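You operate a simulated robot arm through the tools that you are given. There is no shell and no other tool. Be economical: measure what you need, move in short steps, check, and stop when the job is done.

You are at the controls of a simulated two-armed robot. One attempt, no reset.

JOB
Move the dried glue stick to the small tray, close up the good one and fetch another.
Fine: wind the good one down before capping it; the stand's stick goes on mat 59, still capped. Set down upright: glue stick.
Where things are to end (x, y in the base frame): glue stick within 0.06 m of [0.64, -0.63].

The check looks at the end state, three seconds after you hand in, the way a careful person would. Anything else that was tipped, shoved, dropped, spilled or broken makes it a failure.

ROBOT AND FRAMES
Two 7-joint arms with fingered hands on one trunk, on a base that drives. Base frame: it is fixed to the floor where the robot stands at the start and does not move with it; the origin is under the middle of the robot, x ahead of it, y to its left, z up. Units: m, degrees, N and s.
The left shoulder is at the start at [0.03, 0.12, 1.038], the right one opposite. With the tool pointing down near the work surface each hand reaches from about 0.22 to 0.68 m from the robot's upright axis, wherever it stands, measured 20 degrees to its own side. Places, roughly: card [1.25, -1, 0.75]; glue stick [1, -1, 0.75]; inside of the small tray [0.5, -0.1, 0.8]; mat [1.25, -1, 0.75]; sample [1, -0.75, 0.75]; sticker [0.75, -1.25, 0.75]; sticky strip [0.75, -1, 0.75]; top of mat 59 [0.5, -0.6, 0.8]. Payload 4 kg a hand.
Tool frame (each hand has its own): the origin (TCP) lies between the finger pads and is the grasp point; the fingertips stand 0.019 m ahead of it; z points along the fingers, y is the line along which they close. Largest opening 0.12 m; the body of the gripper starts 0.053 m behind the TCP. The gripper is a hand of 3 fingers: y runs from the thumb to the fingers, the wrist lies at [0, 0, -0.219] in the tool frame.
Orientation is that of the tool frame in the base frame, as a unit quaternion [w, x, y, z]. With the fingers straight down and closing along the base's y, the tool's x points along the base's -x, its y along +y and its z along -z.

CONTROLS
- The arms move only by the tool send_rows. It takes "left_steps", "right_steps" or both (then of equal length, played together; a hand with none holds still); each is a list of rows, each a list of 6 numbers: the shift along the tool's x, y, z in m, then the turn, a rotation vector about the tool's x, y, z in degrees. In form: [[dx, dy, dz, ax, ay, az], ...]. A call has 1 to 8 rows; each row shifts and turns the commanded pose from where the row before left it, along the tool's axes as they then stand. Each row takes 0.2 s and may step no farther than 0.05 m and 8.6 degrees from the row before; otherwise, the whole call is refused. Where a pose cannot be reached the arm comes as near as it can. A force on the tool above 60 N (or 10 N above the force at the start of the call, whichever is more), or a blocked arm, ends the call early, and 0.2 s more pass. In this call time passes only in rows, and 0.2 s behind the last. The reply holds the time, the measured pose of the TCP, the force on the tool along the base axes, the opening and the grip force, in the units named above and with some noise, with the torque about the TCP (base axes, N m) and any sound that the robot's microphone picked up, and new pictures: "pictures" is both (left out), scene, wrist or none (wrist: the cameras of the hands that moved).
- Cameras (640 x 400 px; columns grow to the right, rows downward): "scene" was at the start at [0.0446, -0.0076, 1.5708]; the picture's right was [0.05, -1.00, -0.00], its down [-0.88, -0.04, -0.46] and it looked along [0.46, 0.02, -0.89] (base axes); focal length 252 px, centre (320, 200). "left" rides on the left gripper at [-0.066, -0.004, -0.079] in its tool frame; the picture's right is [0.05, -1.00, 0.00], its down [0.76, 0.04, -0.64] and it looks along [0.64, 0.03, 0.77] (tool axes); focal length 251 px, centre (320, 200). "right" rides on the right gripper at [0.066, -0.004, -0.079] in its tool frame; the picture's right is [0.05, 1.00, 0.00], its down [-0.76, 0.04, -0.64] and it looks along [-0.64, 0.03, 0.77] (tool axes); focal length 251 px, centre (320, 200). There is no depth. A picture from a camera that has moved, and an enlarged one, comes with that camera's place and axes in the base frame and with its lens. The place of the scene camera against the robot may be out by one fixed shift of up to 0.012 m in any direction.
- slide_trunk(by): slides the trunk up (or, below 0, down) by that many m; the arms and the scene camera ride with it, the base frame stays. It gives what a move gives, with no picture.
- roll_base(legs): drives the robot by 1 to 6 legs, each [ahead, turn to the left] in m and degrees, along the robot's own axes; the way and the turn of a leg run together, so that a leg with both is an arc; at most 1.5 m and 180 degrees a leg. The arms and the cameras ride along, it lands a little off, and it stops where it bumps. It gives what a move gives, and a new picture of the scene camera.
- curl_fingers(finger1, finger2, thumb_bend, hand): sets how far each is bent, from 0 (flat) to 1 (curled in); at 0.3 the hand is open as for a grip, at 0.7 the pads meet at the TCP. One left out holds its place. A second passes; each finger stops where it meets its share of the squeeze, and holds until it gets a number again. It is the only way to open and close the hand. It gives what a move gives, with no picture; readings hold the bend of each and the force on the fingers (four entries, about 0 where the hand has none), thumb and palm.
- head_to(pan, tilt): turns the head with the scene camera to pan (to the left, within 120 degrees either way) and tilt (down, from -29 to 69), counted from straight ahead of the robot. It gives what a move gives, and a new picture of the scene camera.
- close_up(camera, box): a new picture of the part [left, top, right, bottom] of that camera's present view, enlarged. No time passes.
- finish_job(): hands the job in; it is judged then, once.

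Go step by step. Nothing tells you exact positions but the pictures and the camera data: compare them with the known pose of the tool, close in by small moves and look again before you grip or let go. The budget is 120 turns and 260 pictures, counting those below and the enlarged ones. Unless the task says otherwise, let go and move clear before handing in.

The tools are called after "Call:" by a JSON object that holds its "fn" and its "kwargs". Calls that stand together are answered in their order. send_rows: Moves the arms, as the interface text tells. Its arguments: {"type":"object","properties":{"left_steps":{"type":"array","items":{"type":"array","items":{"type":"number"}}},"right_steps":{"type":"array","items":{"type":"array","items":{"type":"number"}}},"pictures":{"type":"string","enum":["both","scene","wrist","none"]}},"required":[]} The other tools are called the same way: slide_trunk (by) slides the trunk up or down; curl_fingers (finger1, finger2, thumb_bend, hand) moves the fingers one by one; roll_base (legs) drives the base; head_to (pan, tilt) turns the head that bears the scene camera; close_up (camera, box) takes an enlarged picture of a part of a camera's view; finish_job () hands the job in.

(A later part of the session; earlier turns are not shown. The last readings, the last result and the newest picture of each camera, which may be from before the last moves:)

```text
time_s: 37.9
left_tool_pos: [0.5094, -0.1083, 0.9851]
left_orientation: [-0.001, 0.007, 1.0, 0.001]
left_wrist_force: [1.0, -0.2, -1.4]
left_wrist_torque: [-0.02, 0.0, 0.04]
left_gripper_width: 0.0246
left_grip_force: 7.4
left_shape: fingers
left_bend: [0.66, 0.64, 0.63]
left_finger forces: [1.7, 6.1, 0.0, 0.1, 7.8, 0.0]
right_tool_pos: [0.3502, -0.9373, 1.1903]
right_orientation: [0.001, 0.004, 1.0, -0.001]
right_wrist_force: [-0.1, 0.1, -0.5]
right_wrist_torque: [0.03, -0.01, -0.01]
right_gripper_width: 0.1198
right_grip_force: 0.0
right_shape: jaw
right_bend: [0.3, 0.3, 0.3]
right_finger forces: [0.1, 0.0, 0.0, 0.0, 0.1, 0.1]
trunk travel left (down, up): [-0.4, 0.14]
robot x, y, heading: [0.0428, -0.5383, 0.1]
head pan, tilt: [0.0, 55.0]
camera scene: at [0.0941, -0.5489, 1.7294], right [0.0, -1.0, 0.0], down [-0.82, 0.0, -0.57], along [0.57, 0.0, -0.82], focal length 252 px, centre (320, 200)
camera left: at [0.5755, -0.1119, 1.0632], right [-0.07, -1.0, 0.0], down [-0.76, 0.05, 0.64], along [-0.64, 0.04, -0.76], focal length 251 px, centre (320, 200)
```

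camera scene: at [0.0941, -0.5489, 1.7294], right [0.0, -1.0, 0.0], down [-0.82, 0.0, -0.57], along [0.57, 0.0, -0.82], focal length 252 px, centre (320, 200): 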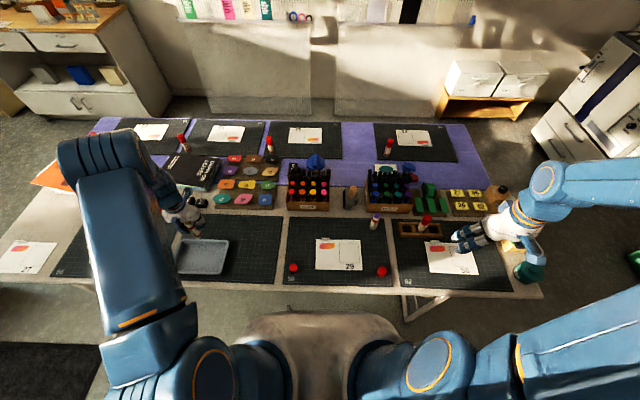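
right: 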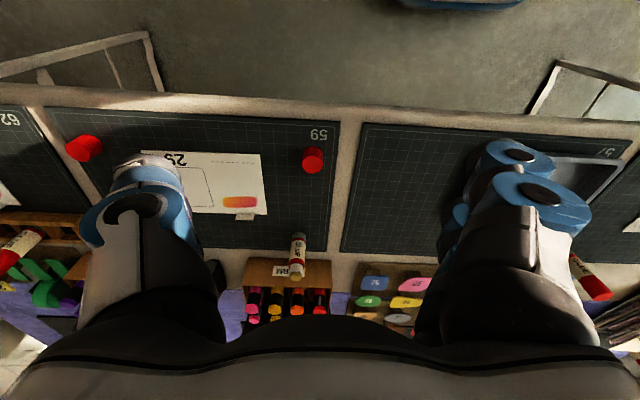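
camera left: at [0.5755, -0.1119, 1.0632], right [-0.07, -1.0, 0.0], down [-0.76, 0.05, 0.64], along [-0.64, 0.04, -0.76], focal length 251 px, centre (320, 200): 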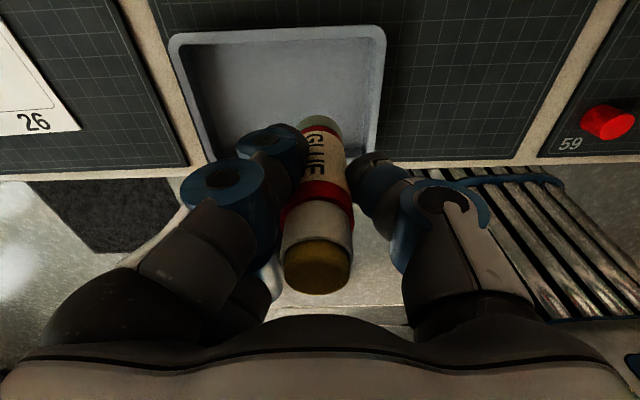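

The tray spans x 0.41 to 0.55 and y -0.17 to 0.02. I'll centre over it and lower most of the way.

Call:
{"fn": "send_rows", "kwargs": {"left_steps": [[0.027, 0.036, 0, 0, 0, 0], [0, 0, 0.04, 0, 0, 0], [0, 0, 0.04, 0, 0, 0], [0, 0, 0.04, 0, 0, 0], [0, 0, 0.015, 0, 0, 0]], "pictures": "both"}}

```text
time_s: 39.1
left_tool_pos: [0.4845, -0.0737, 0.8486]
left_orientation: [-0.001, 0.006, 1.0, 0.002]
left_wrist_force: [0.0, 0.9, -1.0]
left_wrist_torque: [0.0, 0.03, -0.02]
left_gripper_width: 0.0244
left_grip_force: 7.6
left_shape: fingers
left_bend: [0.66, 0.64, 0.63]
left_finger forces: [1.6, 6.1, 0.0, 0.1, 7.8, 0.0]
right_tool_pos: [0.3506, -0.9402, 1.1897]
right_orientation: [0.0, 0.005, 1.0, 0.0]
right_wrist_force: [0.2, -0.8, -0.5]
right_wrist_torque: [0.0, 0.0, -0.03]
right_gripper_width: 0.1198
right_grip_force: 0.1
right_shape: jaw
right_bend: [0.3, 0.3, 0.3]
right_finger forces: [0.0, 0.0, 0.0, 0.1, 0.0, 0.0]
trunk travel left (down, up): [-0.4, 0.14]
robot x, y, heading: [0.0426, -0.539, -0.0]
head pan, tilt: [0.0, 55.0]
camera scene: at [0.0954, -0.5515, 1.7294], right [0.0, -1.0, 0.0], down [-0.82, 0.0, -0.57], along [0.57, 0.0, -0.82], focal length 252 px, centre (320, 200)
camera left: at [0.5501, -0.0779, 0.927], right [-0.07, -1.0, 0.0], down [-0.76, 0.05, 0.64], along [-0.64, 0.04, -0.76], focal length 251 px, centre (320, 200)
```

scene: 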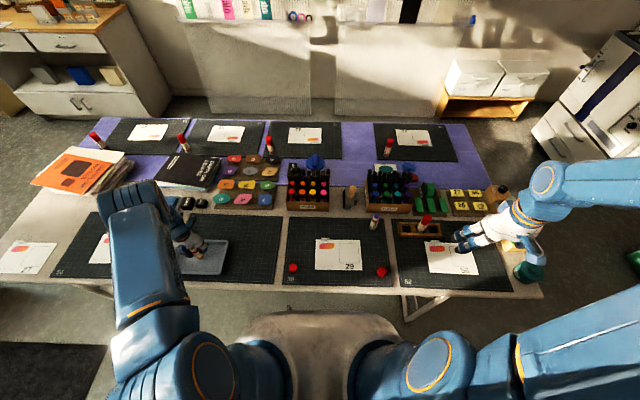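
left: 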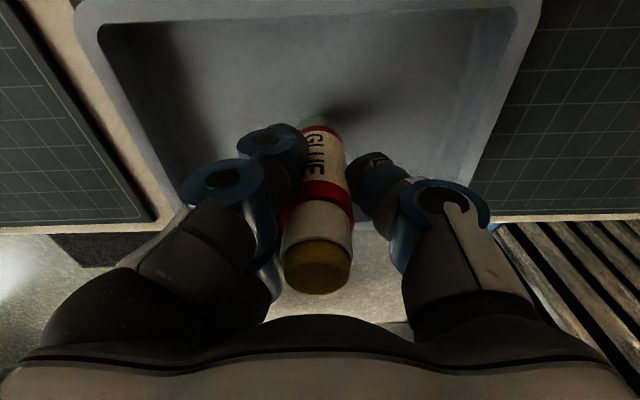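

Inside the tray outline. Easing down in small steps, looking for contact.

Call:
{"fn": "send_rows", "kwargs": {"left_steps": [[0, 0, 0.005, 0, 0, 0], [0, 0, 0.003, 0, 0, 0], [0, 0, 0.003, 0, 0, 0]], "pictures": "none"}}

```text
time_s: 39.9
left_tool_pos: [0.4846, -0.0736, 0.8373]
left_orientation: [-0.001, 0.006, 1.0, 0.002]
left_wrist_force: [-0.1, -0.3, -0.8]
left_wrist_torque: [-0.01, -0.01, -0.01]
left_gripper_width: 0.0246
left_grip_force: 7.7
left_shape: fingers
left_bend: [0.66, 0.64, 0.63]
left_finger forces: [1.8, 6.1, 0.1, 0.1, 7.7, 0.0]
right_tool_pos: [0.35, -0.9399, 1.1904]
right_orientation: [0.001, 0.005, 1.0, 0.0]
right_wrist_force: [-0.2, 0.7, -0.5]
right_wrist_torque: [0.03, -0.02, -0.01]
right_gripper_width: 0.1201
right_grip_force: 0.1
right_shape: jaw
right_bend: [0.3, 0.3, 0.3]
right_finger forces: [0.1, 0.0, 0.0, 0.0, 0.1, 0.0]
trunk travel left (down, up): [-0.4, 0.14]
robot x, y, heading: [0.0432, -0.5392, 0.1]
head pan, tilt: [0.0, 55.0]
```

Call:
{"fn": "send_rows", "kwargs": {"left_steps": [[0, 0, 0.002, 0, 0, 0], [0, 0, 0.002, 0, 0, 0]], "pictures": "none"}}

Call:
{"fn": "send_rows", "kwargs": {"left_steps": [[0, 0, 0.002, 0, 0, 0], [0, 0, 0.001, 0, 0, 0]], "pictures": "wrist"}}

```text
time_s: 40.5
left_tool_pos: [0.4836, -0.0734, 0.8335]
left_orientation: [-0.001, 0.005, 1.0, 0.0]
left_wrist_force: [-0.2, -0.5, 2.3]
left_wrist_torque: [-0.02, -0.04, -0.02]
left_gripper_width: 0.0248
left_grip_force: 8.2
left_shape: fingers
left_bend: [0.66, 0.64, 0.63]
left_finger forces: [1.8, 6.6, 0.0, 0.1, 8.3, 0.0]
right_tool_pos: [0.3505, -0.94, 1.1891]
right_orientation: [0.001, 0.005, 1.0, 0.0]
right_wrist_force: [-0.3, 0.3, -0.1]
right_wrist_torque: [0.01, 0.0, 0.02]
right_gripper_width: 0.1198
right_grip_force: 0.0
right_shape: jaw
right_bend: [0.3, 0.3, 0.3]
right_finger forces: [0.1, 0.0, 0.0, 0.1, 0.1, 0.0]
trunk travel left (down, up): [-0.4, 0.14]
robot x, y, heading: [0.0415, -0.5421, 0.3]
head pan, tilt: [0.0, 55.0]
```

```text
time_s: 41.1
left_tool_pos: [0.4842, -0.0745, 0.8328]
left_orientation: [0.001, 0.006, 1.0, 0.002]
left_wrist_force: [-1.3, -1.8, 14.7]
left_wrist_torque: [0.01, 0.12, 0.0]
left_gripper_width: 0.0233
left_grip_force: 10.8
left_shape: fingers
left_bend: [0.67, 0.64, 0.65]
left_finger forces: [1.9, 8.5, 0.1, 0.0, 11.4, 0.0]
right_tool_pos: [0.3503, -0.9397, 1.1897]
right_orientation: [0.001, 0.005, 1.0, 0.0]
right_wrist_force: [-0.3, -0.5, 0.1]
right_wrist_torque: [0.01, 0.0, -0.01]
right_gripper_width: 0.1199
right_grip_force: 0.0
right_shape: jaw
right_bend: [0.3, 0.3, 0.3]
right_finger forces: [0.1, 0.1, 0.0, 0.0, 0.0, 0.1]
trunk travel left (down, up): [-0.4, 0.14]
robot x, y, heading: [0.0384, -0.5398, -0.1]
head pan, tilt: [0.0, 55.0]
camera left: at [0.5507, -0.0784, 0.9105], right [-0.07, -1.0, 0.0], down [-0.76, 0.05, 0.64], along [-0.64, 0.04, -0.77], focal length 251 px, centre (320, 200)
```

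left: 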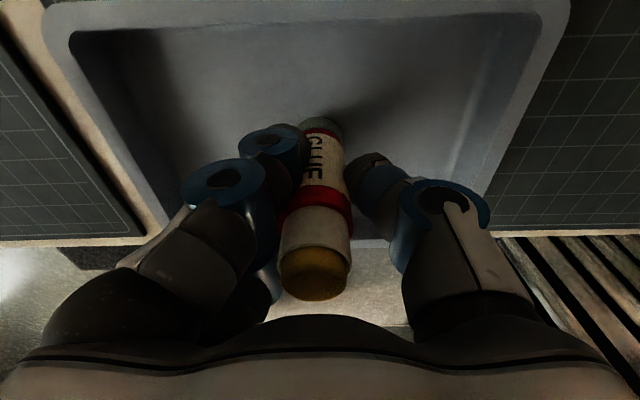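

Firm contact with the tray floor. I'll ease up 1.5 mm and open gently.

Call:
{"fn": "send_rows", "kwargs": {"left_steps": [[0, 0, -0.002, 0, 0, 0]], "pictures": "none"}}

Call:
{"fn": "curl_fingers", "kwargs": {"hand": "left", "finger1": 0.6, "finger2": 0.6, "thumb_bend": 0.6}}

Call:
{"fn": "curl_fingers", "kwargs": {"hand": "left", "finger1": 0.4, "finger2": 0.4, "thumb_bend": 0.4}}

Call:
{"fn": "send_rows", "kwargs": {"left_steps": [[0, 0, -0.03, 0, 0, 0], [0, 0, -0.04, 0, 0, 0], [0, 0, -0.05, 0, 0, 0], [0, 0, -0.05, 0, 0, 0]], "pictures": "both"}}

```text
time_s: 41.5
left_tool_pos: [0.4838, -0.0751, 0.8329]
left_orientation: [-0.001, 0.007, 1.0, 0.002]
left_wrist_force: [1.3, -1.2, 7.7]
left_wrist_torque: [-0.02, 0.06, 0.03]
left_gripper_width: 0.0236
left_grip_force: 10.2
left_shape: fingers
left_bend: [0.67, 0.64, 0.65]
left_finger forces: [2.1, 7.5, 0.1, 0.1, 10.2, 0.1]
right_tool_pos: [0.3503, -0.9403, 1.19]
right_orientation: [0.001, 0.006, 1.0, 0.0]
right_wrist_force: [-0.3, 0.4, 0.5]
right_wrist_torque: [0.0, 0.01, -0.01]
right_gripper_width: 0.1198
right_grip_force: 0.0
right_shape: jaw
right_bend: [0.3, 0.3, 0.3]
right_finger forces: [0.1, 0.0, 0.1, 0.0, 0.1, 0.0]
trunk travel left (down, up): [-0.4, 0.14]
robot x, y, heading: [0.0422, -0.5414, 0.3]
head pan, tilt: [0.0, 55.0]
```

```text
time_s: 42.5
left_tool_pos: [0.4842, -0.0737, 0.8321]
left_orientation: [-0.001, 0.006, 1.0, 0.001]
left_wrist_force: [0.0, 0.1, 0.6]
left_wrist_torque: [0.0, 0.02, 0.01]
left_gripper_width: 0.0379
left_grip_force: 0.0
left_shape: fingers
left_bend: [0.6, 0.6, 0.6]
left_finger forces: [0.0, 0.0, 0.0, 0.0, 0.0, 0.0]
right_tool_pos: [0.352, -0.9404, 1.1897]
right_orientation: [0.0, 0.005, 1.0, 0.0]
right_wrist_force: [0.3, 0.1, -0.6]
right_wrist_torque: [0.02, 0.03, 0.0]
right_gripper_width: 0.12
right_grip_force: 0.1
right_shape: jaw
right_bend: [0.3, 0.3, 0.3]
right_finger forces: [0.0, 0.0, 0.1, 0.1, 0.0, 0.0]
trunk travel left (down, up): [-0.4, 0.14]
robot x, y, heading: [0.0406, -0.5413, -0.3]
head pan, tilt: [0.0, 55.0]
```

```text
time_s: 43.5
left_tool_pos: [0.4843, -0.0737, 0.832]
left_orientation: [-0.001, 0.006, 1.0, 0.001]
left_wrist_force: [0.4, 0.0, 0.0]
left_wrist_torque: [-0.01, 0.01, 0.01]
left_gripper_width: 0.0985
left_grip_force: 0.0
left_shape: fingers
left_bend: [0.4, 0.4, 0.4]
left_finger forces: [0.0, 0.1, 0.0, 0.0, 0.0, 0.1]
right_tool_pos: [0.3516, -0.9392, 1.1909]
right_orientation: [0.001, 0.006, 1.0, 0.0]
right_wrist_force: [-0.9, -0.3, 0.6]
right_wrist_torque: [0.0, -0.03, 0.0]
right_gripper_width: 0.1202
right_grip_force: 0.1
right_shape: jaw
right_bend: [0.3, 0.3, 0.3]
right_finger forces: [0.0, 0.0, 0.0, 0.1, 0.1, 0.0]
trunk travel left (down, up): [-0.4, 0.14]
robot x, y, heading: [0.0444, -0.5425, 0.1]
head pan, tilt: [0.0, 55.0]
```

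```text
time_s: 44.5
left_tool_pos: [0.4833, -0.0735, 1.0004]
left_orientation: [-0.001, 0.006, 1.0, 0.0]
left_wrist_force: [0.0, -0.6, 1.0]
left_wrist_torque: [-0.01, -0.01, 0.02]
left_gripper_width: 0.0985
left_grip_force: 0.0
left_shape: fingers
left_bend: [0.4, 0.4, 0.4]
left_finger forces: [0.0, 0.0, 0.1, 0.1, 0.0, 0.0]
right_tool_pos: [0.3502, -0.9408, 1.1893]
right_orientation: [0.001, 0.006, 1.0, 0.0]
right_wrist_force: [0.3, 0.2, -0.1]
right_wrist_torque: [0.03, 0.02, 0.0]
right_gripper_width: 0.1202
right_grip_force: 0.1
right_shape: jaw
right_bend: [0.3, 0.3, 0.3]
right_finger forces: [0.1, 0.1, 0.0, 0.1, 0.1, 0.0]
trunk travel left (down, up): [-0.4, 0.14]
robot x, y, heading: [0.0412, -0.5441, 0.1]
head pan, tilt: [0.0, 55.0]
camera scene: at [0.0935, -0.5517, 1.7295], right [0.0, -1.0, 0.0], down [-0.82, 0.0, -0.57], along [0.57, 0.0, -0.82], focal length 252 px, centre (320, 200)
camera left: at [0.5495, -0.0782, 1.079], right [-0.07, -1.0, 0.0], down [-0.76, 0.05, 0.64], along [-0.64, 0.04, -0.76], focal length 251 px, centre (320, 200)
```

scene: 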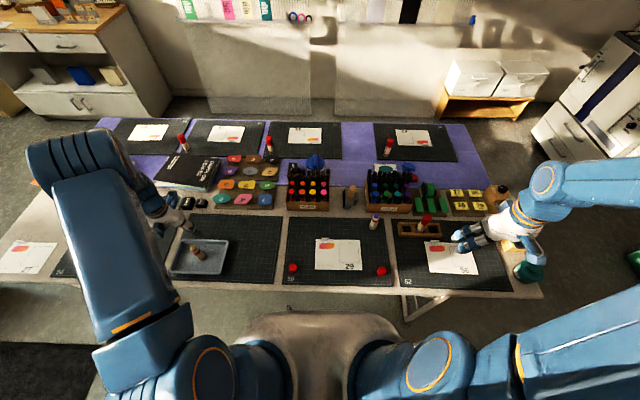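
left: 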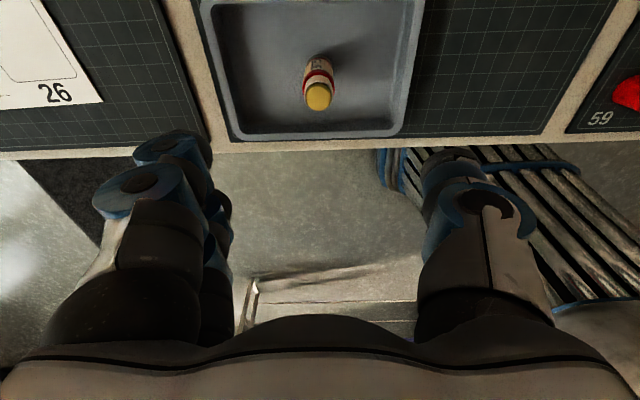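

The dried stick stands upright in the tray. Now the right hand comes over to look at the right-hand cap and the good stick.

Call:
{"fn": "send_rows", "kwargs": {"right_steps": [[0, 0.032, 0.036, 0, 0, 0], [0, 0.032, 0.036, 0, 0, 0], [0, 0.032, 0.036, 0, 0, 0], [0, 0.032, 0.036, 0, 0, 0], [0, 0.032, 0.036, 0, 0, 0]], "pictures": "wrist"}}

Call:
{"fn": "close_up", "kwargs": {"camera": "right", "box": [200, 60, 440, 210]}}

Call:
{"fn": "close_up", "kwargs": {"camera": "scene", "box": [350, 205, 400, 285]}}

```text
time_s: 45.7
left_tool_pos: [0.4859, -0.0707, 0.9984]
left_orientation: [-0.002, 0.005, 1.0, -0.001]
left_wrist_force: [0.4, 0.8, 0.1]
left_wrist_torque: [-0.01, -0.04, 0.01]
left_gripper_width: 0.0989
left_grip_force: 0.0
left_shape: fingers
left_bend: [0.4, 0.4, 0.4]
left_finger forces: [0.1, 0.0, 0.1, 0.0, 0.0, 0.1]
right_tool_pos: [0.3547, -0.7759, 1.0097]
right_orientation: [0.001, 0.004, 1.0, -0.002]
right_wrist_force: [0.6, -0.1, 0.1]
right_wrist_torque: [-0.05, 0.02, 0.03]
right_gripper_width: 0.1202
right_grip_force: 0.1
right_shape: jaw
right_bend: [0.3, 0.3, 0.3]
right_finger forces: [0.1, 0.0, 0.0, 0.1, 0.0, 0.0]
trunk travel left (down, up): [-0.4, 0.14]
robot x, y, heading: [0.0418, -0.5416, 0.0]
head pan, tilt: [0.0, 55.0]
camera right: at [0.2873, -0.7792, 1.0886], right [-0.04, 1.0, 0.0], down [0.77, 0.03, 0.64], along [0.64, 0.03, -0.77], focal length 251 px, centre (320, 200)
```

right: 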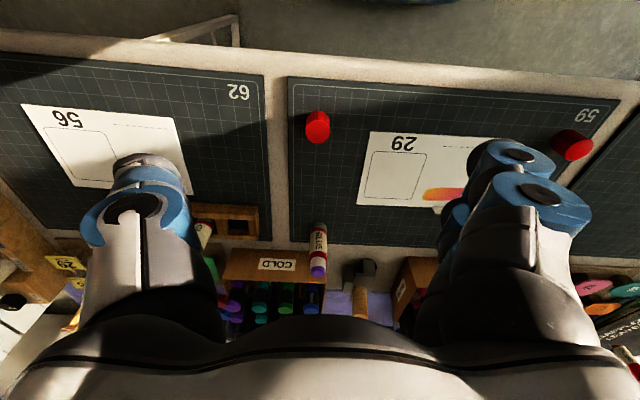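

```text
2.67 times, centred on (320, 135) of right
camera zoom: at [0.2873, -0.7792, 1.0886], right [-0.04, 1.0, 0.0], down [0.77, 0.03, 0.64], along [0.64, 0.03, -0.77], focal length 670 px, centre (320, 373)
```

zoom: 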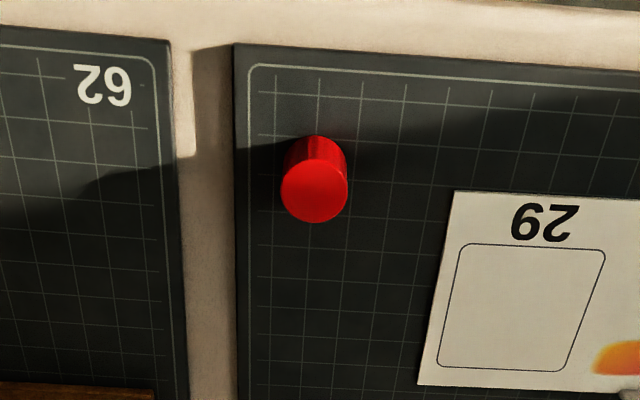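

```text
5.00 times, centred on (375, 245) of scene
camera zoom: at [0.0967, -0.5464, 1.7293], right [0.0, -1.0, 0.0], down [-0.82, 0.0, -0.57], along [0.57, 0.0, -0.82], focal length 1259 px, centre (45, -25)
```

zoom: 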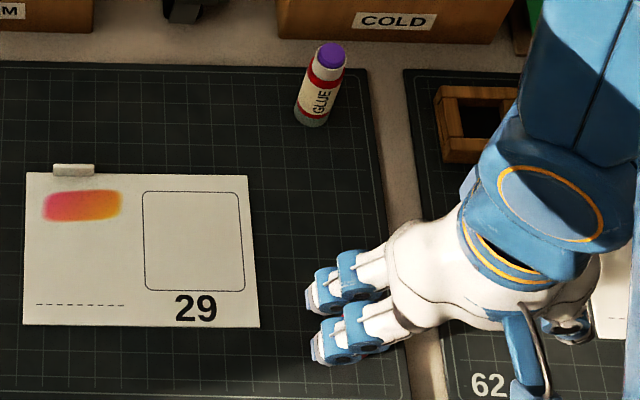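

Both caps stand closed end up. I'll move the right hand over the good stick.

Call:
{"fn": "send_rows", "kwargs": {"right_steps": [[-0.044, 0.001, 0, 0, 0, 0], [-0.044, 0.001, 0, 0, 0, 0], [-0.044, 0.001, 0, 0, 0, 0], [-0.044, 0.001, 0, 0, 0, 0], [-0.044, 0.001, 0, 0, 0, 0], [-0.044, 0.001, 0, 0, 0, 0]], "pictures": "wrist"}}

Call:
{"fn": "close_up", "kwargs": {"camera": "right", "box": [230, 80, 410, 200]}}

```text
time_s: 47.1
left_tool_pos: [0.486, -0.0719, 0.9984]
left_orientation: [-0.001, 0.006, 1.0, 0.0]
left_wrist_force: [0.0, -0.2, 0.1]
left_wrist_torque: [0.03, 0.01, -0.02]
left_gripper_width: 0.0985
left_grip_force: 0.0
left_shape: fingers
left_bend: [0.4, 0.4, 0.4]
left_finger forces: [0.0, 0.0, 0.1, 0.0, 0.1, 0.0]
right_tool_pos: [0.6177, -0.7756, 1.0102]
right_orientation: [-0.001, 0.005, 1.0, -0.001]
right_wrist_force: [-0.4, 0.5, 0.6]
right_wrist_torque: [0.03, 0.02, 0.01]
right_gripper_width: 0.12
right_grip_force: 0.0
right_shape: jaw
right_bend: [0.3, 0.3, 0.3]
right_finger forces: [0.1, 0.1, 0.0, 0.1, 0.0, 0.1]
trunk travel left (down, up): [-0.4, 0.14]
robot x, y, heading: [0.0438, -0.5436, 0.1]
head pan, tilt: [0.0, 55.0]
camera right: at [0.5514, -0.7785, 1.09], right [-0.04, 1.0, 0.0], down [0.77, 0.03, 0.64], along [0.64, 0.03, -0.77], focal length 251 px, centre (320, 200)
```

right: 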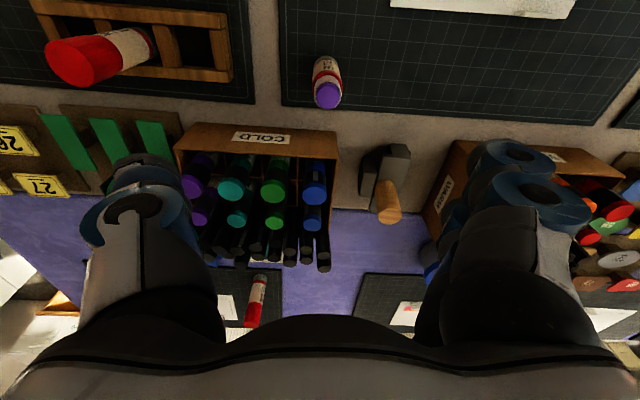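

```text
3.33 times, centred on (320, 140) of right
camera zoom: at [0.5514, -0.7785, 1.09], right [-0.04, 1.0, 0.0], down [0.77, 0.03, 0.64], along [0.64, 0.03, -0.77], focal length 838 px, centre (320, 400)
```

zoom: 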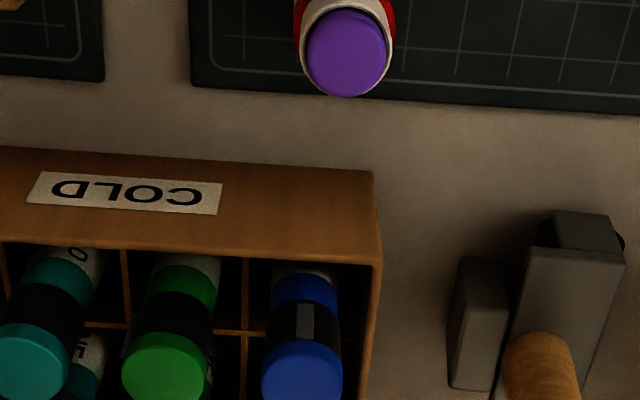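

Good stick is at (0.618, -0.768). Centring, lowering and gripping its barrel.

Call:
{"fn": "send_rows", "kwargs": {"right_steps": [[0, 0.0075, 0.045, 0, 0, 0], [0, 0, 0.045, 0, 0, 0], [0, 0, 0.045, 0, 0, 0], [0, 0, 0.044, 0, 0, 0]], "pictures": "wrist"}}

Call:
{"fn": "curl_fingers", "kwargs": {"hand": "right", "finger1": 0.67, "finger2": 0.67, "thumb_bend": 0.67}}

```text
time_s: 48.1
left_tool_pos: [0.4849, -0.0743, 0.9988]
left_orientation: [-0.001, 0.006, 1.0, 0.001]
left_wrist_force: [-0.1, -0.2, 0.3]
left_wrist_torque: [0.0, 0.03, 0.02]
left_gripper_width: 0.0991
left_grip_force: 0.1
left_shape: fingers
left_bend: [0.4, 0.4, 0.4]
left_finger forces: [0.1, 0.0, 0.0, 0.0, 0.0, 0.0]
right_tool_pos: [0.6204, -0.7697, 0.8307]
right_orientation: [0.001, 0.006, 1.0, 0.0]
right_wrist_force: [0.2, 0.5, -1.0]
right_wrist_torque: [0.04, 0.03, 0.01]
right_gripper_width: 0.1199
right_grip_force: 0.0
right_shape: jaw
right_bend: [0.3, 0.3, 0.3]
right_finger forces: [0.0, 0.0, 0.0, 0.1, 0.1, 0.0]
trunk travel left (down, up): [-0.4, 0.14]
robot x, y, heading: [0.0415, -0.543, -0.2]
head pan, tilt: [0.0, 55.0]
camera right: at [0.5535, -0.7732, 0.9094], right [-0.04, 1.0, 0.0], down [0.76, 0.03, 0.64], along [0.64, 0.03, -0.76], focal length 251 px, centre (320, 200)
```

right: 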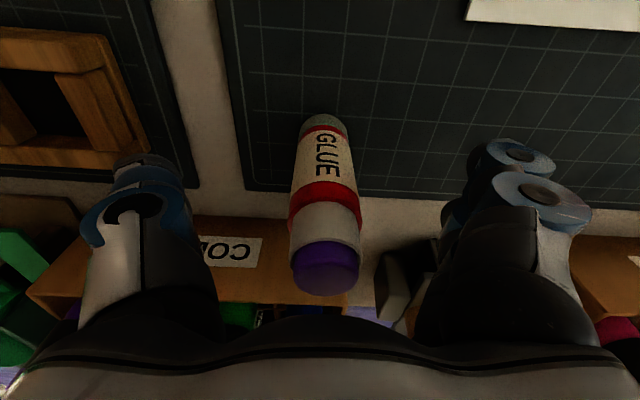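

```text
time_s: 49.1
left_tool_pos: [0.4849, -0.0735, 0.9998]
left_orientation: [-0.001, 0.006, 1.0, 0.001]
left_wrist_force: [-0.4, 0.4, -0.4]
left_wrist_torque: [0.01, -0.01, -0.01]
left_gripper_width: 0.0988
left_grip_force: 0.1
left_shape: fingers
left_bend: [0.4, 0.4, 0.4]
left_finger forces: [0.1, 0.0, 0.1, 0.0, 0.1, 0.0]
right_tool_pos: [0.6191, -0.7699, 0.8303]
right_orientation: [0.0, 0.005, 1.0, 0.0]
right_wrist_force: [0.0, 0.7, -0.3]
right_wrist_torque: [-0.01, 0.03, -0.01]
right_gripper_width: 0.0241
right_grip_force: 6.2
right_shape: fingers
right_bend: [0.66, 0.63, 0.63]
right_finger forces: [0.3, 5.7, 0.0, 0.0, 6.3, 0.1]
trunk travel left (down, up): [-0.4, 0.14]
robot x, y, heading: [0.0419, -0.5387, 0.1]
head pan, tilt: [0.0, 55.0]
```

Gripped; I'll tighten a little for the winding, and lift.

Call:
{"fn": "curl_fingers", "kwargs": {"hand": "right", "finger1": 0.72, "finger2": 0.7, "thumb_bend": 0.7}}

Call:
{"fn": "send_rows", "kwargs": {"right_steps": [[0, 0, -0.03, 0, 0, 0], [0, 0, -0.045, 0, 0, 0], [0.01, 0, -0.045, 0, 0, 0], [0.02, 0, -0.045, 0, 0, 0], [0.03, 0.02, -0.03, 0, 0, 0], [0.03, 0.03, -0.02, 0, 0, 0], [0.03, 0.03, -0.02, 0, 0, 0], [0.03, 0.03, -0.02, 0, 0, 0]], "left_steps": [[0, 0, -0.03, 0, 0, 0], [0, 0, -0.045, 0, 0, 0], [0, 0, -0.045, 0, 0, 0], [0, 0, -0.045, 0, 0, 0], [0.02, -0.03, 0, 0, 0, 0], [0.02, -0.03, 0, 0, 0, 0], [0.02, -0.03, 0, 0, 0, 0], [0.02, -0.03, 0, 0, 0, 0]], "pictures": "both"}}

```text
time_s: 50.1
left_tool_pos: [0.4849, -0.0734, 1.0005]
left_orientation: [-0.001, 0.006, 1.0, 0.001]
left_wrist_force: [0.2, 0.6, -0.4]
left_wrist_torque: [0.02, 0.04, 0.01]
left_gripper_width: 0.0988
left_grip_force: 0.1
left_shape: fingers
left_bend: [0.4, 0.4, 0.4]
left_finger forces: [0.0, 0.1, 0.0, 0.0, 0.0, 0.0]
right_tool_pos: [0.6194, -0.7691, 0.8298]
right_orientation: [-0.001, 0.005, 1.0, 0.0]
right_wrist_force: [-0.2, -0.1, 0.1]
right_wrist_torque: [0.0, 0.0, -0.01]
right_gripper_width: 0.0199
right_grip_force: 10.9
right_shape: fingers
right_bend: [0.72, 0.64, 0.64]
right_finger forces: [1.6, 9.2, 0.0, 0.0, 10.6, 0.0]
trunk travel left (down, up): [-0.4, 0.14]
robot x, y, heading: [0.04, -0.5406, 0.2]
head pan, tilt: [0.0, 55.0]
```

```text
time_s: 51.9
left_tool_pos: [0.399, -0.194, 1.1677]
left_orientation: [-0.001, 0.006, 1.0, 0.001]
left_wrist_force: [-0.8, -0.7, 0.3]
left_wrist_torque: [-0.02, -0.02, 0.0]
left_gripper_width: 0.0988
left_grip_force: 0.1
left_shape: fingers
left_bend: [0.4, 0.4, 0.4]
left_finger forces: [0.0, 0.1, 0.0, 0.1, 0.1, 0.0]
right_tool_pos: [0.4646, -0.6561, 1.086]
right_orientation: [0.001, 0.006, 1.0, 0.0]
right_wrist_force: [-0.4, -0.4, -0.3]
right_wrist_torque: [-0.01, -0.01, -0.01]
right_gripper_width: 0.0196
right_grip_force: 10.0
right_shape: fingers
right_bend: [0.72, 0.64, 0.64]
right_finger forces: [1.2, 9.1, 0.1, 0.0, 10.3, 0.0]
trunk travel left (down, up): [-0.4, 0.14]
robot x, y, heading: [0.0435, -0.5382, -0.2]
head pan, tilt: [0.0, 55.0]
camera scene: at [0.0921, -0.5504, 1.7295], right [0.0, -1.0, 0.0], down [-0.82, 0.0, -0.57], along [0.57, 0.0, -0.82], focal length 252 px, centre (320, 200)
camera right: at [0.3984, -0.6596, 1.1648], right [-0.04, 1.0, 0.0], down [0.76, 0.03, 0.65], along [0.64, 0.03, -0.76], focal length 251 px, centre (320, 200)
camera left: at [0.465, -0.1985, 1.2466], right [-0.06, -1.0, 0.0], down [-0.76, 0.05, 0.64], along [-0.64, 0.04, -0.77], focal length 251 px, centre (320, 200)
```

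scene: 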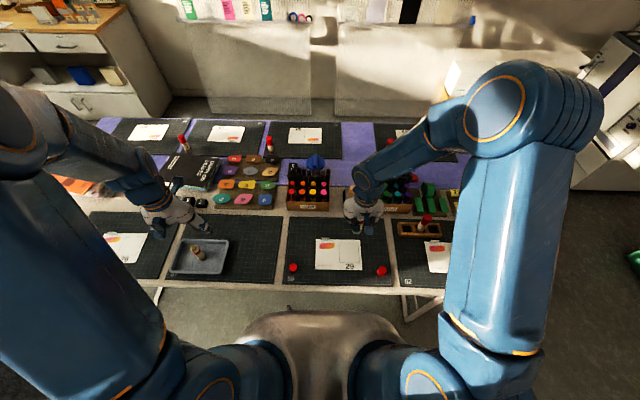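
right: 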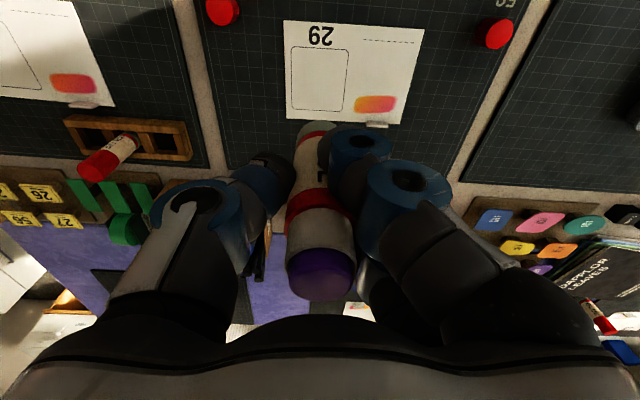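
left: 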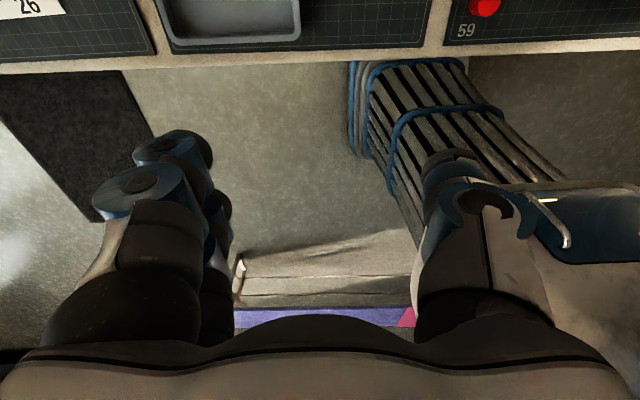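

The stick is held. I'll tilt both hands inward until they face each other, so the stick lies horizontal with its knob towards the left hand.

Call:
{"fn": "send_rows", "kwargs": {"right_steps": [[0, 0, 0, -8.5, 0, 0], [0, 0, 0, -8.5, 0, 0], [0, 0, 0, -8.5, 0, 0], [0, 0, 0, -8.5, 0, 0], [0, 0, 0, -8.5, 0, 0], [0, 0, 0, -8.5, 0, 0], [0, 0, 0, -8.5, 0, 0], [0, 0, 0, -8.5, 0, 0]], "left_steps": [[0, 0, 0, 8.5, 0, 0], [0, 0, 0, 8.5, 0, 0], [0, 0, 0, 8.5, 0, 0], [0, 0, 0, 8.5, 0, 0], [0, 0, 0, 8.5, 0, 0], [0, 0, 0, 8.5, 0, 0], [0, 0, 0, 8.5, 0, 0], [0, 0, 0, 8.5, 0, 0]], "pictures": "scene"}}

```text
time_s: 53.7
left_tool_pos: [0.4042, -0.1925, 1.1678]
left_orientation: [-0.004, 0.006, 0.829, -0.56]
left_wrist_force: [0.4, -0.2, -0.9]
left_wrist_torque: [-0.02, 0.02, -0.01]
left_gripper_width: 0.0988
left_grip_force: 0.0
left_shape: fingers
left_bend: [0.4, 0.4, 0.4]
left_finger forces: [0.0, 0.1, 0.0, 0.0, 0.0, 0.0]
right_tool_pos: [0.4684, -0.6573, 1.0864]
right_orientation: [0.003, 0.004, 0.828, 0.56]
right_wrist_force: [-0.7, -0.7, -0.6]
right_wrist_torque: [-0.04, -0.02, 0.02]
right_gripper_width: 0.0193
right_grip_force: 10.3
right_shape: fingers
right_bend: [0.72, 0.64, 0.64]
right_finger forces: [1.2, 9.2, 0.0, 0.0, 10.7, 0.1]
trunk travel left (down, up): [-0.4, 0.14]
robot x, y, heading: [0.0444, -0.5406, -0.2]
head pan, tilt: [0.0, 55.0]
camera scene: at [0.0952, -0.5505, 1.7294], right [0.0, -1.0, 0.0], down [-0.82, 0.0, -0.57], along [0.57, 0.0, -0.82], focal length 252 px, centre (320, 200)
```

scene: 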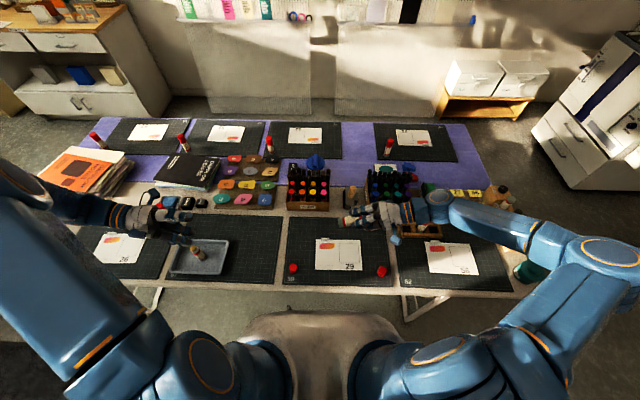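

Call:
{"fn": "send_rows", "kwargs": {"right_steps": [[0, 0, 0, -7.5, 0, 0], [0, 0, 0, -7.5, 0, 0], [0, 0, 0, -7, 0, 0]], "left_steps": [[0, 0, 0, 7.5, 0, 0], [0, 0, 0, 7.5, 0, 0], [0, 0, 0, 7, 0, 0]], "pictures": "both"}}

Call:
{"fn": "close_up", "kwargs": {"camera": "scene", "box": [310, 180, 450, 260]}}

```text
time_s: 54.5
left_tool_pos: [0.4041, -0.1918, 1.1669]
left_orientation: [0.004, -0.003, -0.707, 0.707]
left_wrist_force: [-0.1, 0.1, 0.3]
left_wrist_torque: [-0.03, -0.05, 0.0]
left_gripper_width: 0.099
left_grip_force: 0.2
left_shape: fingers
left_bend: [0.4, 0.4, 0.4]
left_finger forces: [0.0, 0.1, 0.0, 0.0, 0.0, 0.1]
right_tool_pos: [0.4683, -0.6578, 1.0851]
right_orientation: [0.005, 0.003, 0.707, 0.707]
right_wrist_force: [0.7, 1.1, -0.7]
right_wrist_torque: [-0.02, -0.02, -0.01]
right_gripper_width: 0.0191
right_grip_force: 10.1
right_shape: fingers
right_bend: [0.72, 0.64, 0.64]
right_finger forces: [1.2, 9.1, 0.0, 0.1, 10.8, 0.0]
trunk travel left (down, up): [-0.4, 0.14]
robot x, y, heading: [0.0425, -0.5417, 0.2]
head pan, tilt: [0.0, 55.0]
camera scene: at [0.095, -0.5503, 1.7294], right [0.0, -1.0, 0.0], down [-0.82, 0.0, -0.57], along [0.57, 0.0, -0.82], focal length 252 px, centre (320, 200)
camera right: at [0.4007, -0.7358, 1.0831], right [-0.06, 0.0, 1.0], down [0.76, -0.65, 0.04], along [0.65, 0.76, 0.04], focal length 251 px, centre (320, 200)
camera left: at [0.4708, -0.1142, 1.1703], right [-0.05, 0.0, 1.0], down [-0.76, 0.65, -0.04], along [-0.65, -0.76, -0.03], focal length 251 px, centre (320, 200)
```

scene: 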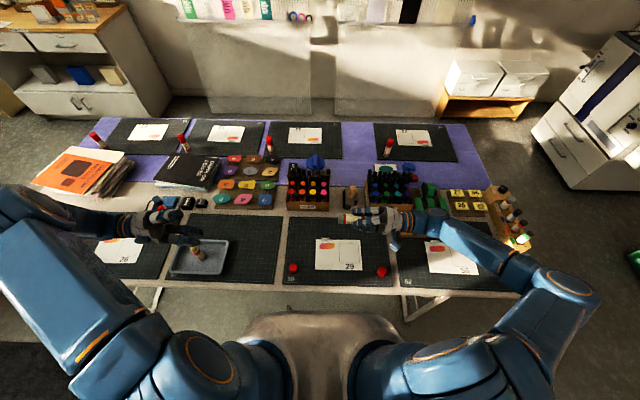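
right: 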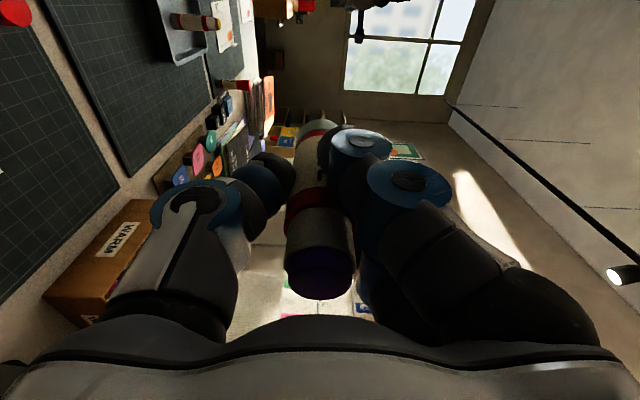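
left: 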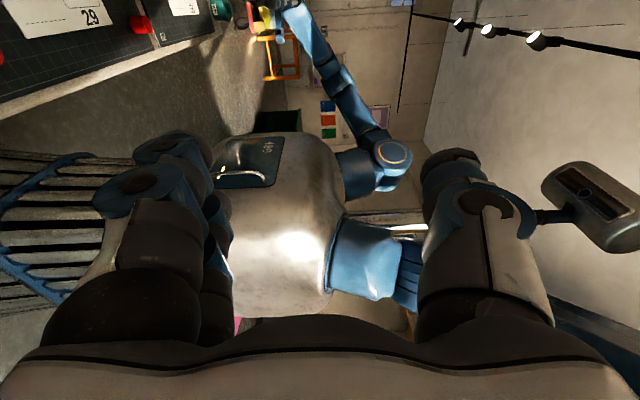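

```text
4.57 times, centred on (380, 220) of scene
camera zoom: at [0.095, -0.5503, 1.7294], right [0.0, -1.0, 0.0], down [-0.82, 0.0, -0.57], along [0.57, 0.0, -0.82], focal length 1151 px, centre (46, 109)
```

zoom: 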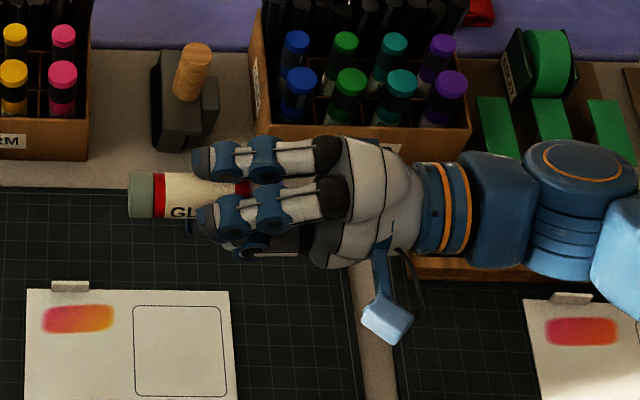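

The hands face each other and the grey-green knob sticks out towards the left hand. I'll line the left hand up with the stick's axis and approach.

Call:
{"fn": "send_rows", "kwargs": {"left_steps": [[-0.0214, 0.0273, 0, 0, 0, 0], [-0.0214, 0.0273, 0, 0, 0, 0], [-0.0214, 0.0273, 0, 0, 0, 0], [0, 0, 0.048, 0, 0, 0], [0, 0, 0.048, 0, 0, 0], [0, 0, 0.048, 0, 0, 0], [0, 0, 0.048, 0, 0, 0], [0, 0, 0.048, 0, 0, 0]], "pictures": "both"}}

Call:
{"fn": "close_up", "kwargs": {"camera": "scene", "box": [250, 180, 410, 260]}}

```text
time_s: 56.3
left_tool_pos: [0.463, -0.4364, 1.0853]
left_orientation: [-0.004, 0.004, 0.708, -0.706]
left_wrist_force: [0.1, -0.2, 0.2]
left_wrist_torque: [0.0, 0.02, 0.01]
left_gripper_width: 0.0989
left_grip_force: 0.1
left_shape: fingers
left_bend: [0.4, 0.4, 0.4]
left_finger forces: [0.1, 0.1, 0.0, 0.0, 0.0, 0.0]
right_tool_pos: [0.4677, -0.6583, 1.0845]
right_orientation: [0.004, 0.004, 0.707, 0.707]
right_wrist_force: [-0.2, 0.8, -0.2]
right_wrist_torque: [0.01, 0.01, -0.02]
right_gripper_width: 0.0195
right_grip_force: 11.0
right_shape: fingers
right_bend: [0.72, 0.64, 0.64]
right_finger forces: [1.1, 9.2, 0.0, 0.0, 10.8, 0.0]
trunk travel left (down, up): [-0.4, 0.14]
robot x, y, heading: [0.0387, -0.5402, 0.0]
head pan, tilt: [0.0, 55.0]
camera scene: at [0.0952, -0.5519, 1.7294], right [0.0, -1.0, 0.0], down [-0.82, 0.0, -0.57], along [0.57, 0.0, -0.82], focal length 252 px, centre (320, 200)
camera left: at [0.5303, -0.3592, 1.0882], right [-0.05, 0.0, 1.0], down [-0.76, 0.65, -0.04], along [-0.65, -0.76, -0.04], focal length 251 px, centre (320, 200)
```

scene: 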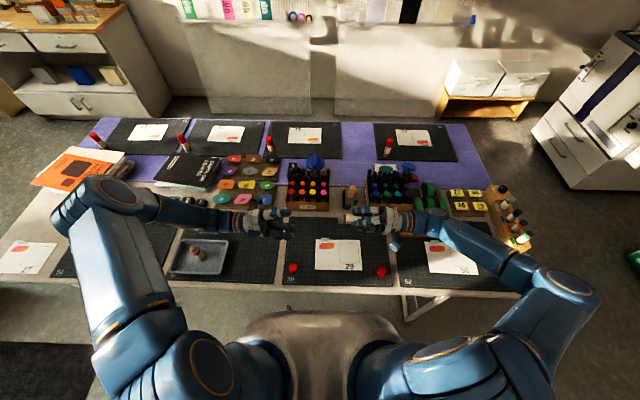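
left: 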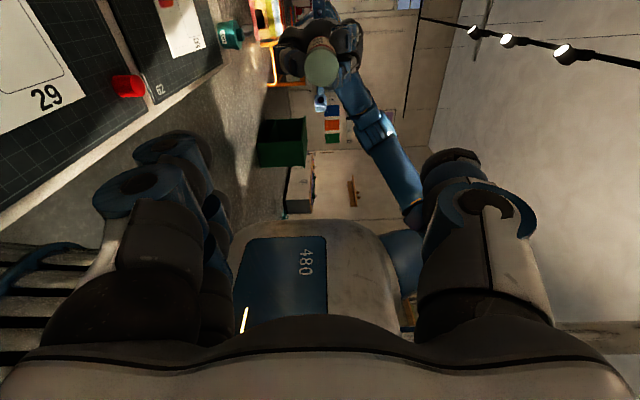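

```text
4.00 times, centred on (330, 220) of scene
camera zoom: at [0.0952, -0.5519, 1.7294], right [0.0, -1.0, 0.0], down [-0.82, 0.0, -0.57], along [0.57, 0.0, -0.82], focal length 1007 px, centre (280, 120)
```

zoom: 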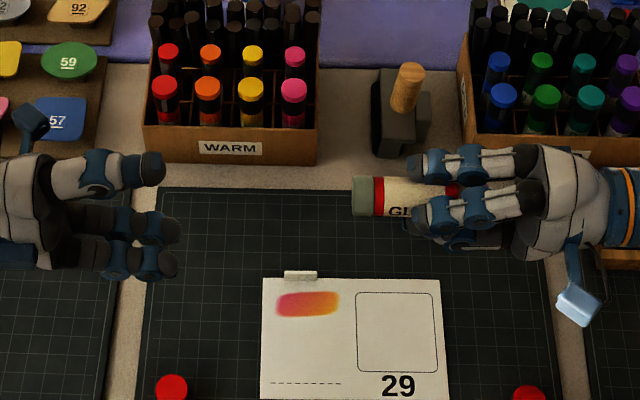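

Call:
{"fn": "close_up", "kwargs": {"camera": "left", "box": [260, 10, 380, 110]}}

Call:
{"fn": "close_up", "kwargs": {"camera": "right", "box": [240, 90, 400, 320]}}

```text
4.00 times, centred on (320, 60) of left
camera zoom: at [0.5303, -0.3592, 1.0882], right [-0.05, 0.0, 1.0], down [-0.76, 0.65, -0.04], along [-0.65, -0.76, -0.04], focal length 1006 px, centre (320, 760)
```

zoom: 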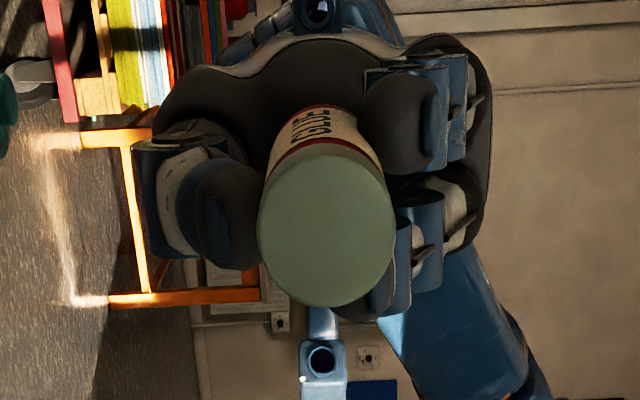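

```text
1.74 times, centred on (320, 205) of right
camera zoom: at [0.4007, -0.7366, 1.0827], right [-0.05, 0.0, 1.0], down [0.76, -0.65, 0.04], along [0.65, 0.76, 0.04], focal length 437 px, centre (320, 191)
```

zoom: 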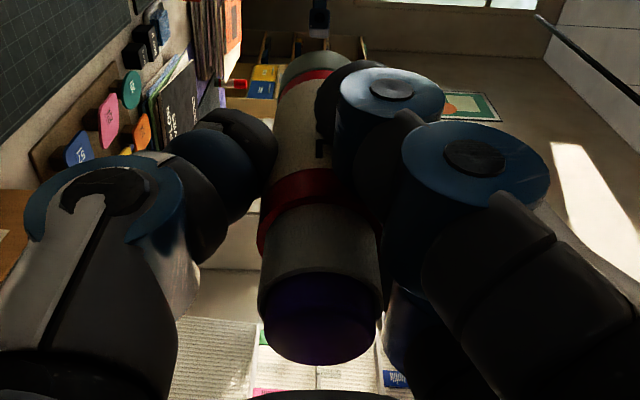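

The knob face is centred at about (0.476, -0.592, 1.085). I'll shift 14 mm in x and advance until the left TCP is around the knob.

Call:
{"fn": "send_rows", "kwargs": {"left_steps": [[-0.0145, 0, 0.04, 0, 0, 0], [0, 0, 0.045, 0, 0, 0], [0, 0, 0.045, 0, 0, 0], [0, 0, 0.033, 0, 0, 0]], "pictures": "wrist"}}

Call:
{"fn": "close_up", "kwargs": {"camera": "scene", "box": [290, 190, 410, 250]}}

```text
time_s: 57.3
left_tool_pos: [0.4767, -0.5986, 1.0831]
left_orientation: [-0.005, 0.003, 0.708, -0.706]
left_wrist_force: [-0.2, 0.7, -0.1]
left_wrist_torque: [-0.01, -0.02, 0.0]
left_gripper_width: 0.0988
left_grip_force: 0.1
left_shape: fingers
left_bend: [0.4, 0.4, 0.4]
left_finger forces: [0.0, 0.0, 0.1, 0.1, 0.0, 0.1]
right_tool_pos: [0.4683, -0.658, 1.0852]
right_orientation: [0.004, 0.003, 0.707, 0.707]
right_wrist_force: [-0.3, -0.7, -1.0]
right_wrist_torque: [-0.03, -0.03, 0.03]
right_gripper_width: 0.0192
right_grip_force: 10.8
right_shape: fingers
right_bend: [0.72, 0.64, 0.64]
right_finger forces: [1.2, 9.1, 0.1, 0.0, 10.7, 0.1]
trunk travel left (down, up): [-0.4, 0.14]
robot x, y, heading: [0.0411, -0.5356, 0.1]
head pan, tilt: [0.0, 55.0]
camera left: at [0.5442, -0.5205, 1.087], right [-0.05, 0.0, 1.0], down [-0.76, 0.65, -0.04], along [-0.65, -0.76, -0.04], focal length 251 px, centre (320, 200)
```

left: 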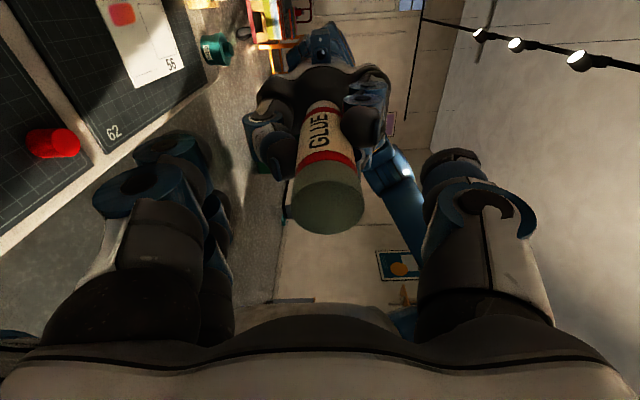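

```text
5.33 times, centred on (350, 220) of scene
camera zoom: at [0.095, -0.5517, 1.7294], right [0.0, -1.0, 0.0], down [-0.82, 0.0, -0.57], along [0.57, 0.0, -0.82], focal length 1343 px, centre (160, 93)
```

zoom: 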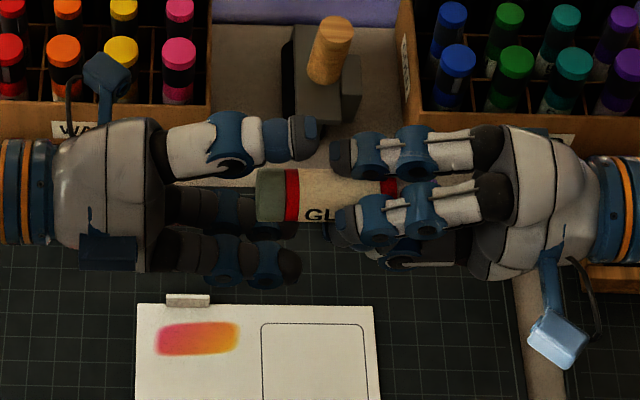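

The stick is tilted about 8 degrees in the right hand. I'll turn the right hand to straighten it and shift the left hand to match.

Call:
{"fn": "send_rows", "kwargs": {"right_steps": [[0, 0, 0, 0, 4, 0], [0, 0, 0, 0, 4, 0]], "left_steps": [[0.0035, 0, 0, 0, 0, 0], [0.0035, 0, 0, 0, 0, 0]], "pictures": "wrist"}}

Call:
{"fn": "close_up", "kwargs": {"camera": "scene", "box": [290, 190, 410, 250]}}

```text
time_s: 57.9
left_tool_pos: [0.4707, -0.5974, 1.0843]
left_orientation: [-0.004, 0.003, 0.707, -0.707]
left_wrist_force: [0.8, -0.4, -0.2]
left_wrist_torque: [-0.01, 0.02, -0.01]
left_gripper_width: 0.099
left_grip_force: 0.0
left_shape: fingers
left_bend: [0.4, 0.4, 0.4]
left_finger forces: [0.1, 0.0, 0.0, 0.0, 0.0, 0.0]
right_tool_pos: [0.469, -0.6579, 1.0858]
right_orientation: [-0.046, -0.045, 0.706, 0.705]
right_wrist_force: [-0.2, 0.2, -1.0]
right_wrist_torque: [-0.02, -0.01, -0.02]
right_gripper_width: 0.0192
right_grip_force: 10.6
right_shape: fingers
right_bend: [0.72, 0.64, 0.64]
right_finger forces: [1.2, 9.1, 0.1, 0.0, 10.7, 0.0]
trunk travel left (down, up): [-0.4, 0.14]
robot x, y, heading: [0.0405, -0.5397, -0.0]
head pan, tilt: [0.0, 55.0]
camera right: at [0.4126, -0.7443, 1.0829], right [-0.05, -0.01, 1.0], down [0.84, -0.54, 0.04], along [0.54, 0.84, 0.03], focal length 251 px, centre (320, 200)
camera left: at [0.5372, -0.5187, 1.0872], right [-0.05, 0.0, 1.0], down [-0.76, 0.65, -0.04], along [-0.65, -0.76, -0.03], focal length 251 px, centre (320, 200)
```

right: 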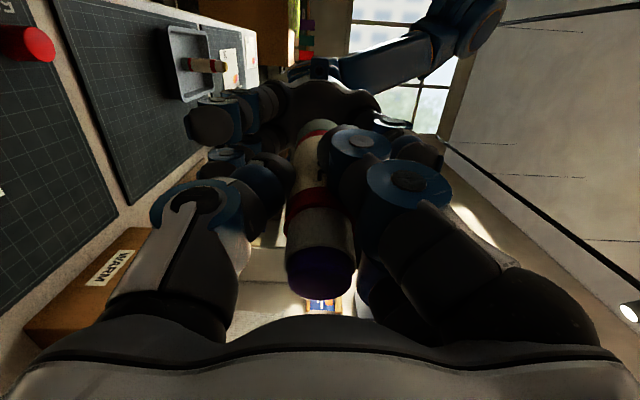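
left: 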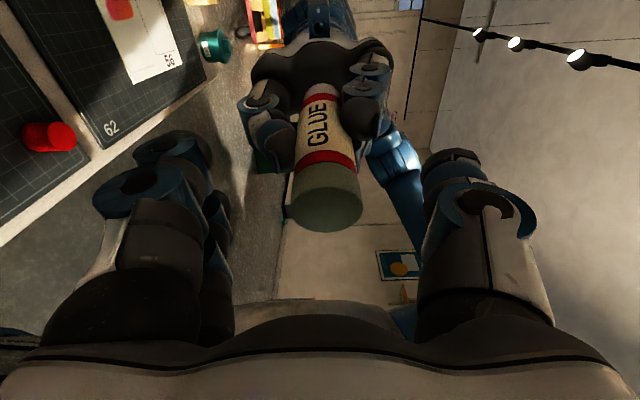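

```text
5.33 times, centred on (350, 220) of scene
camera zoom: at [0.0949, -0.5503, 1.7294], right [0.0, -1.0, 0.0], down [-0.82, 0.0, -0.57], along [0.57, 0.0, -0.82], focal length 1343 px, centre (160, 93)
```

zoom: 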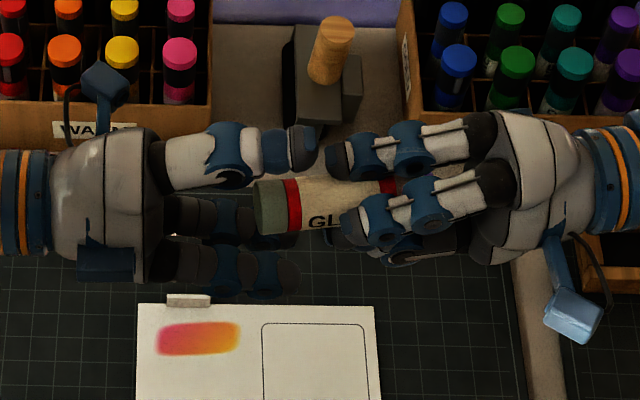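

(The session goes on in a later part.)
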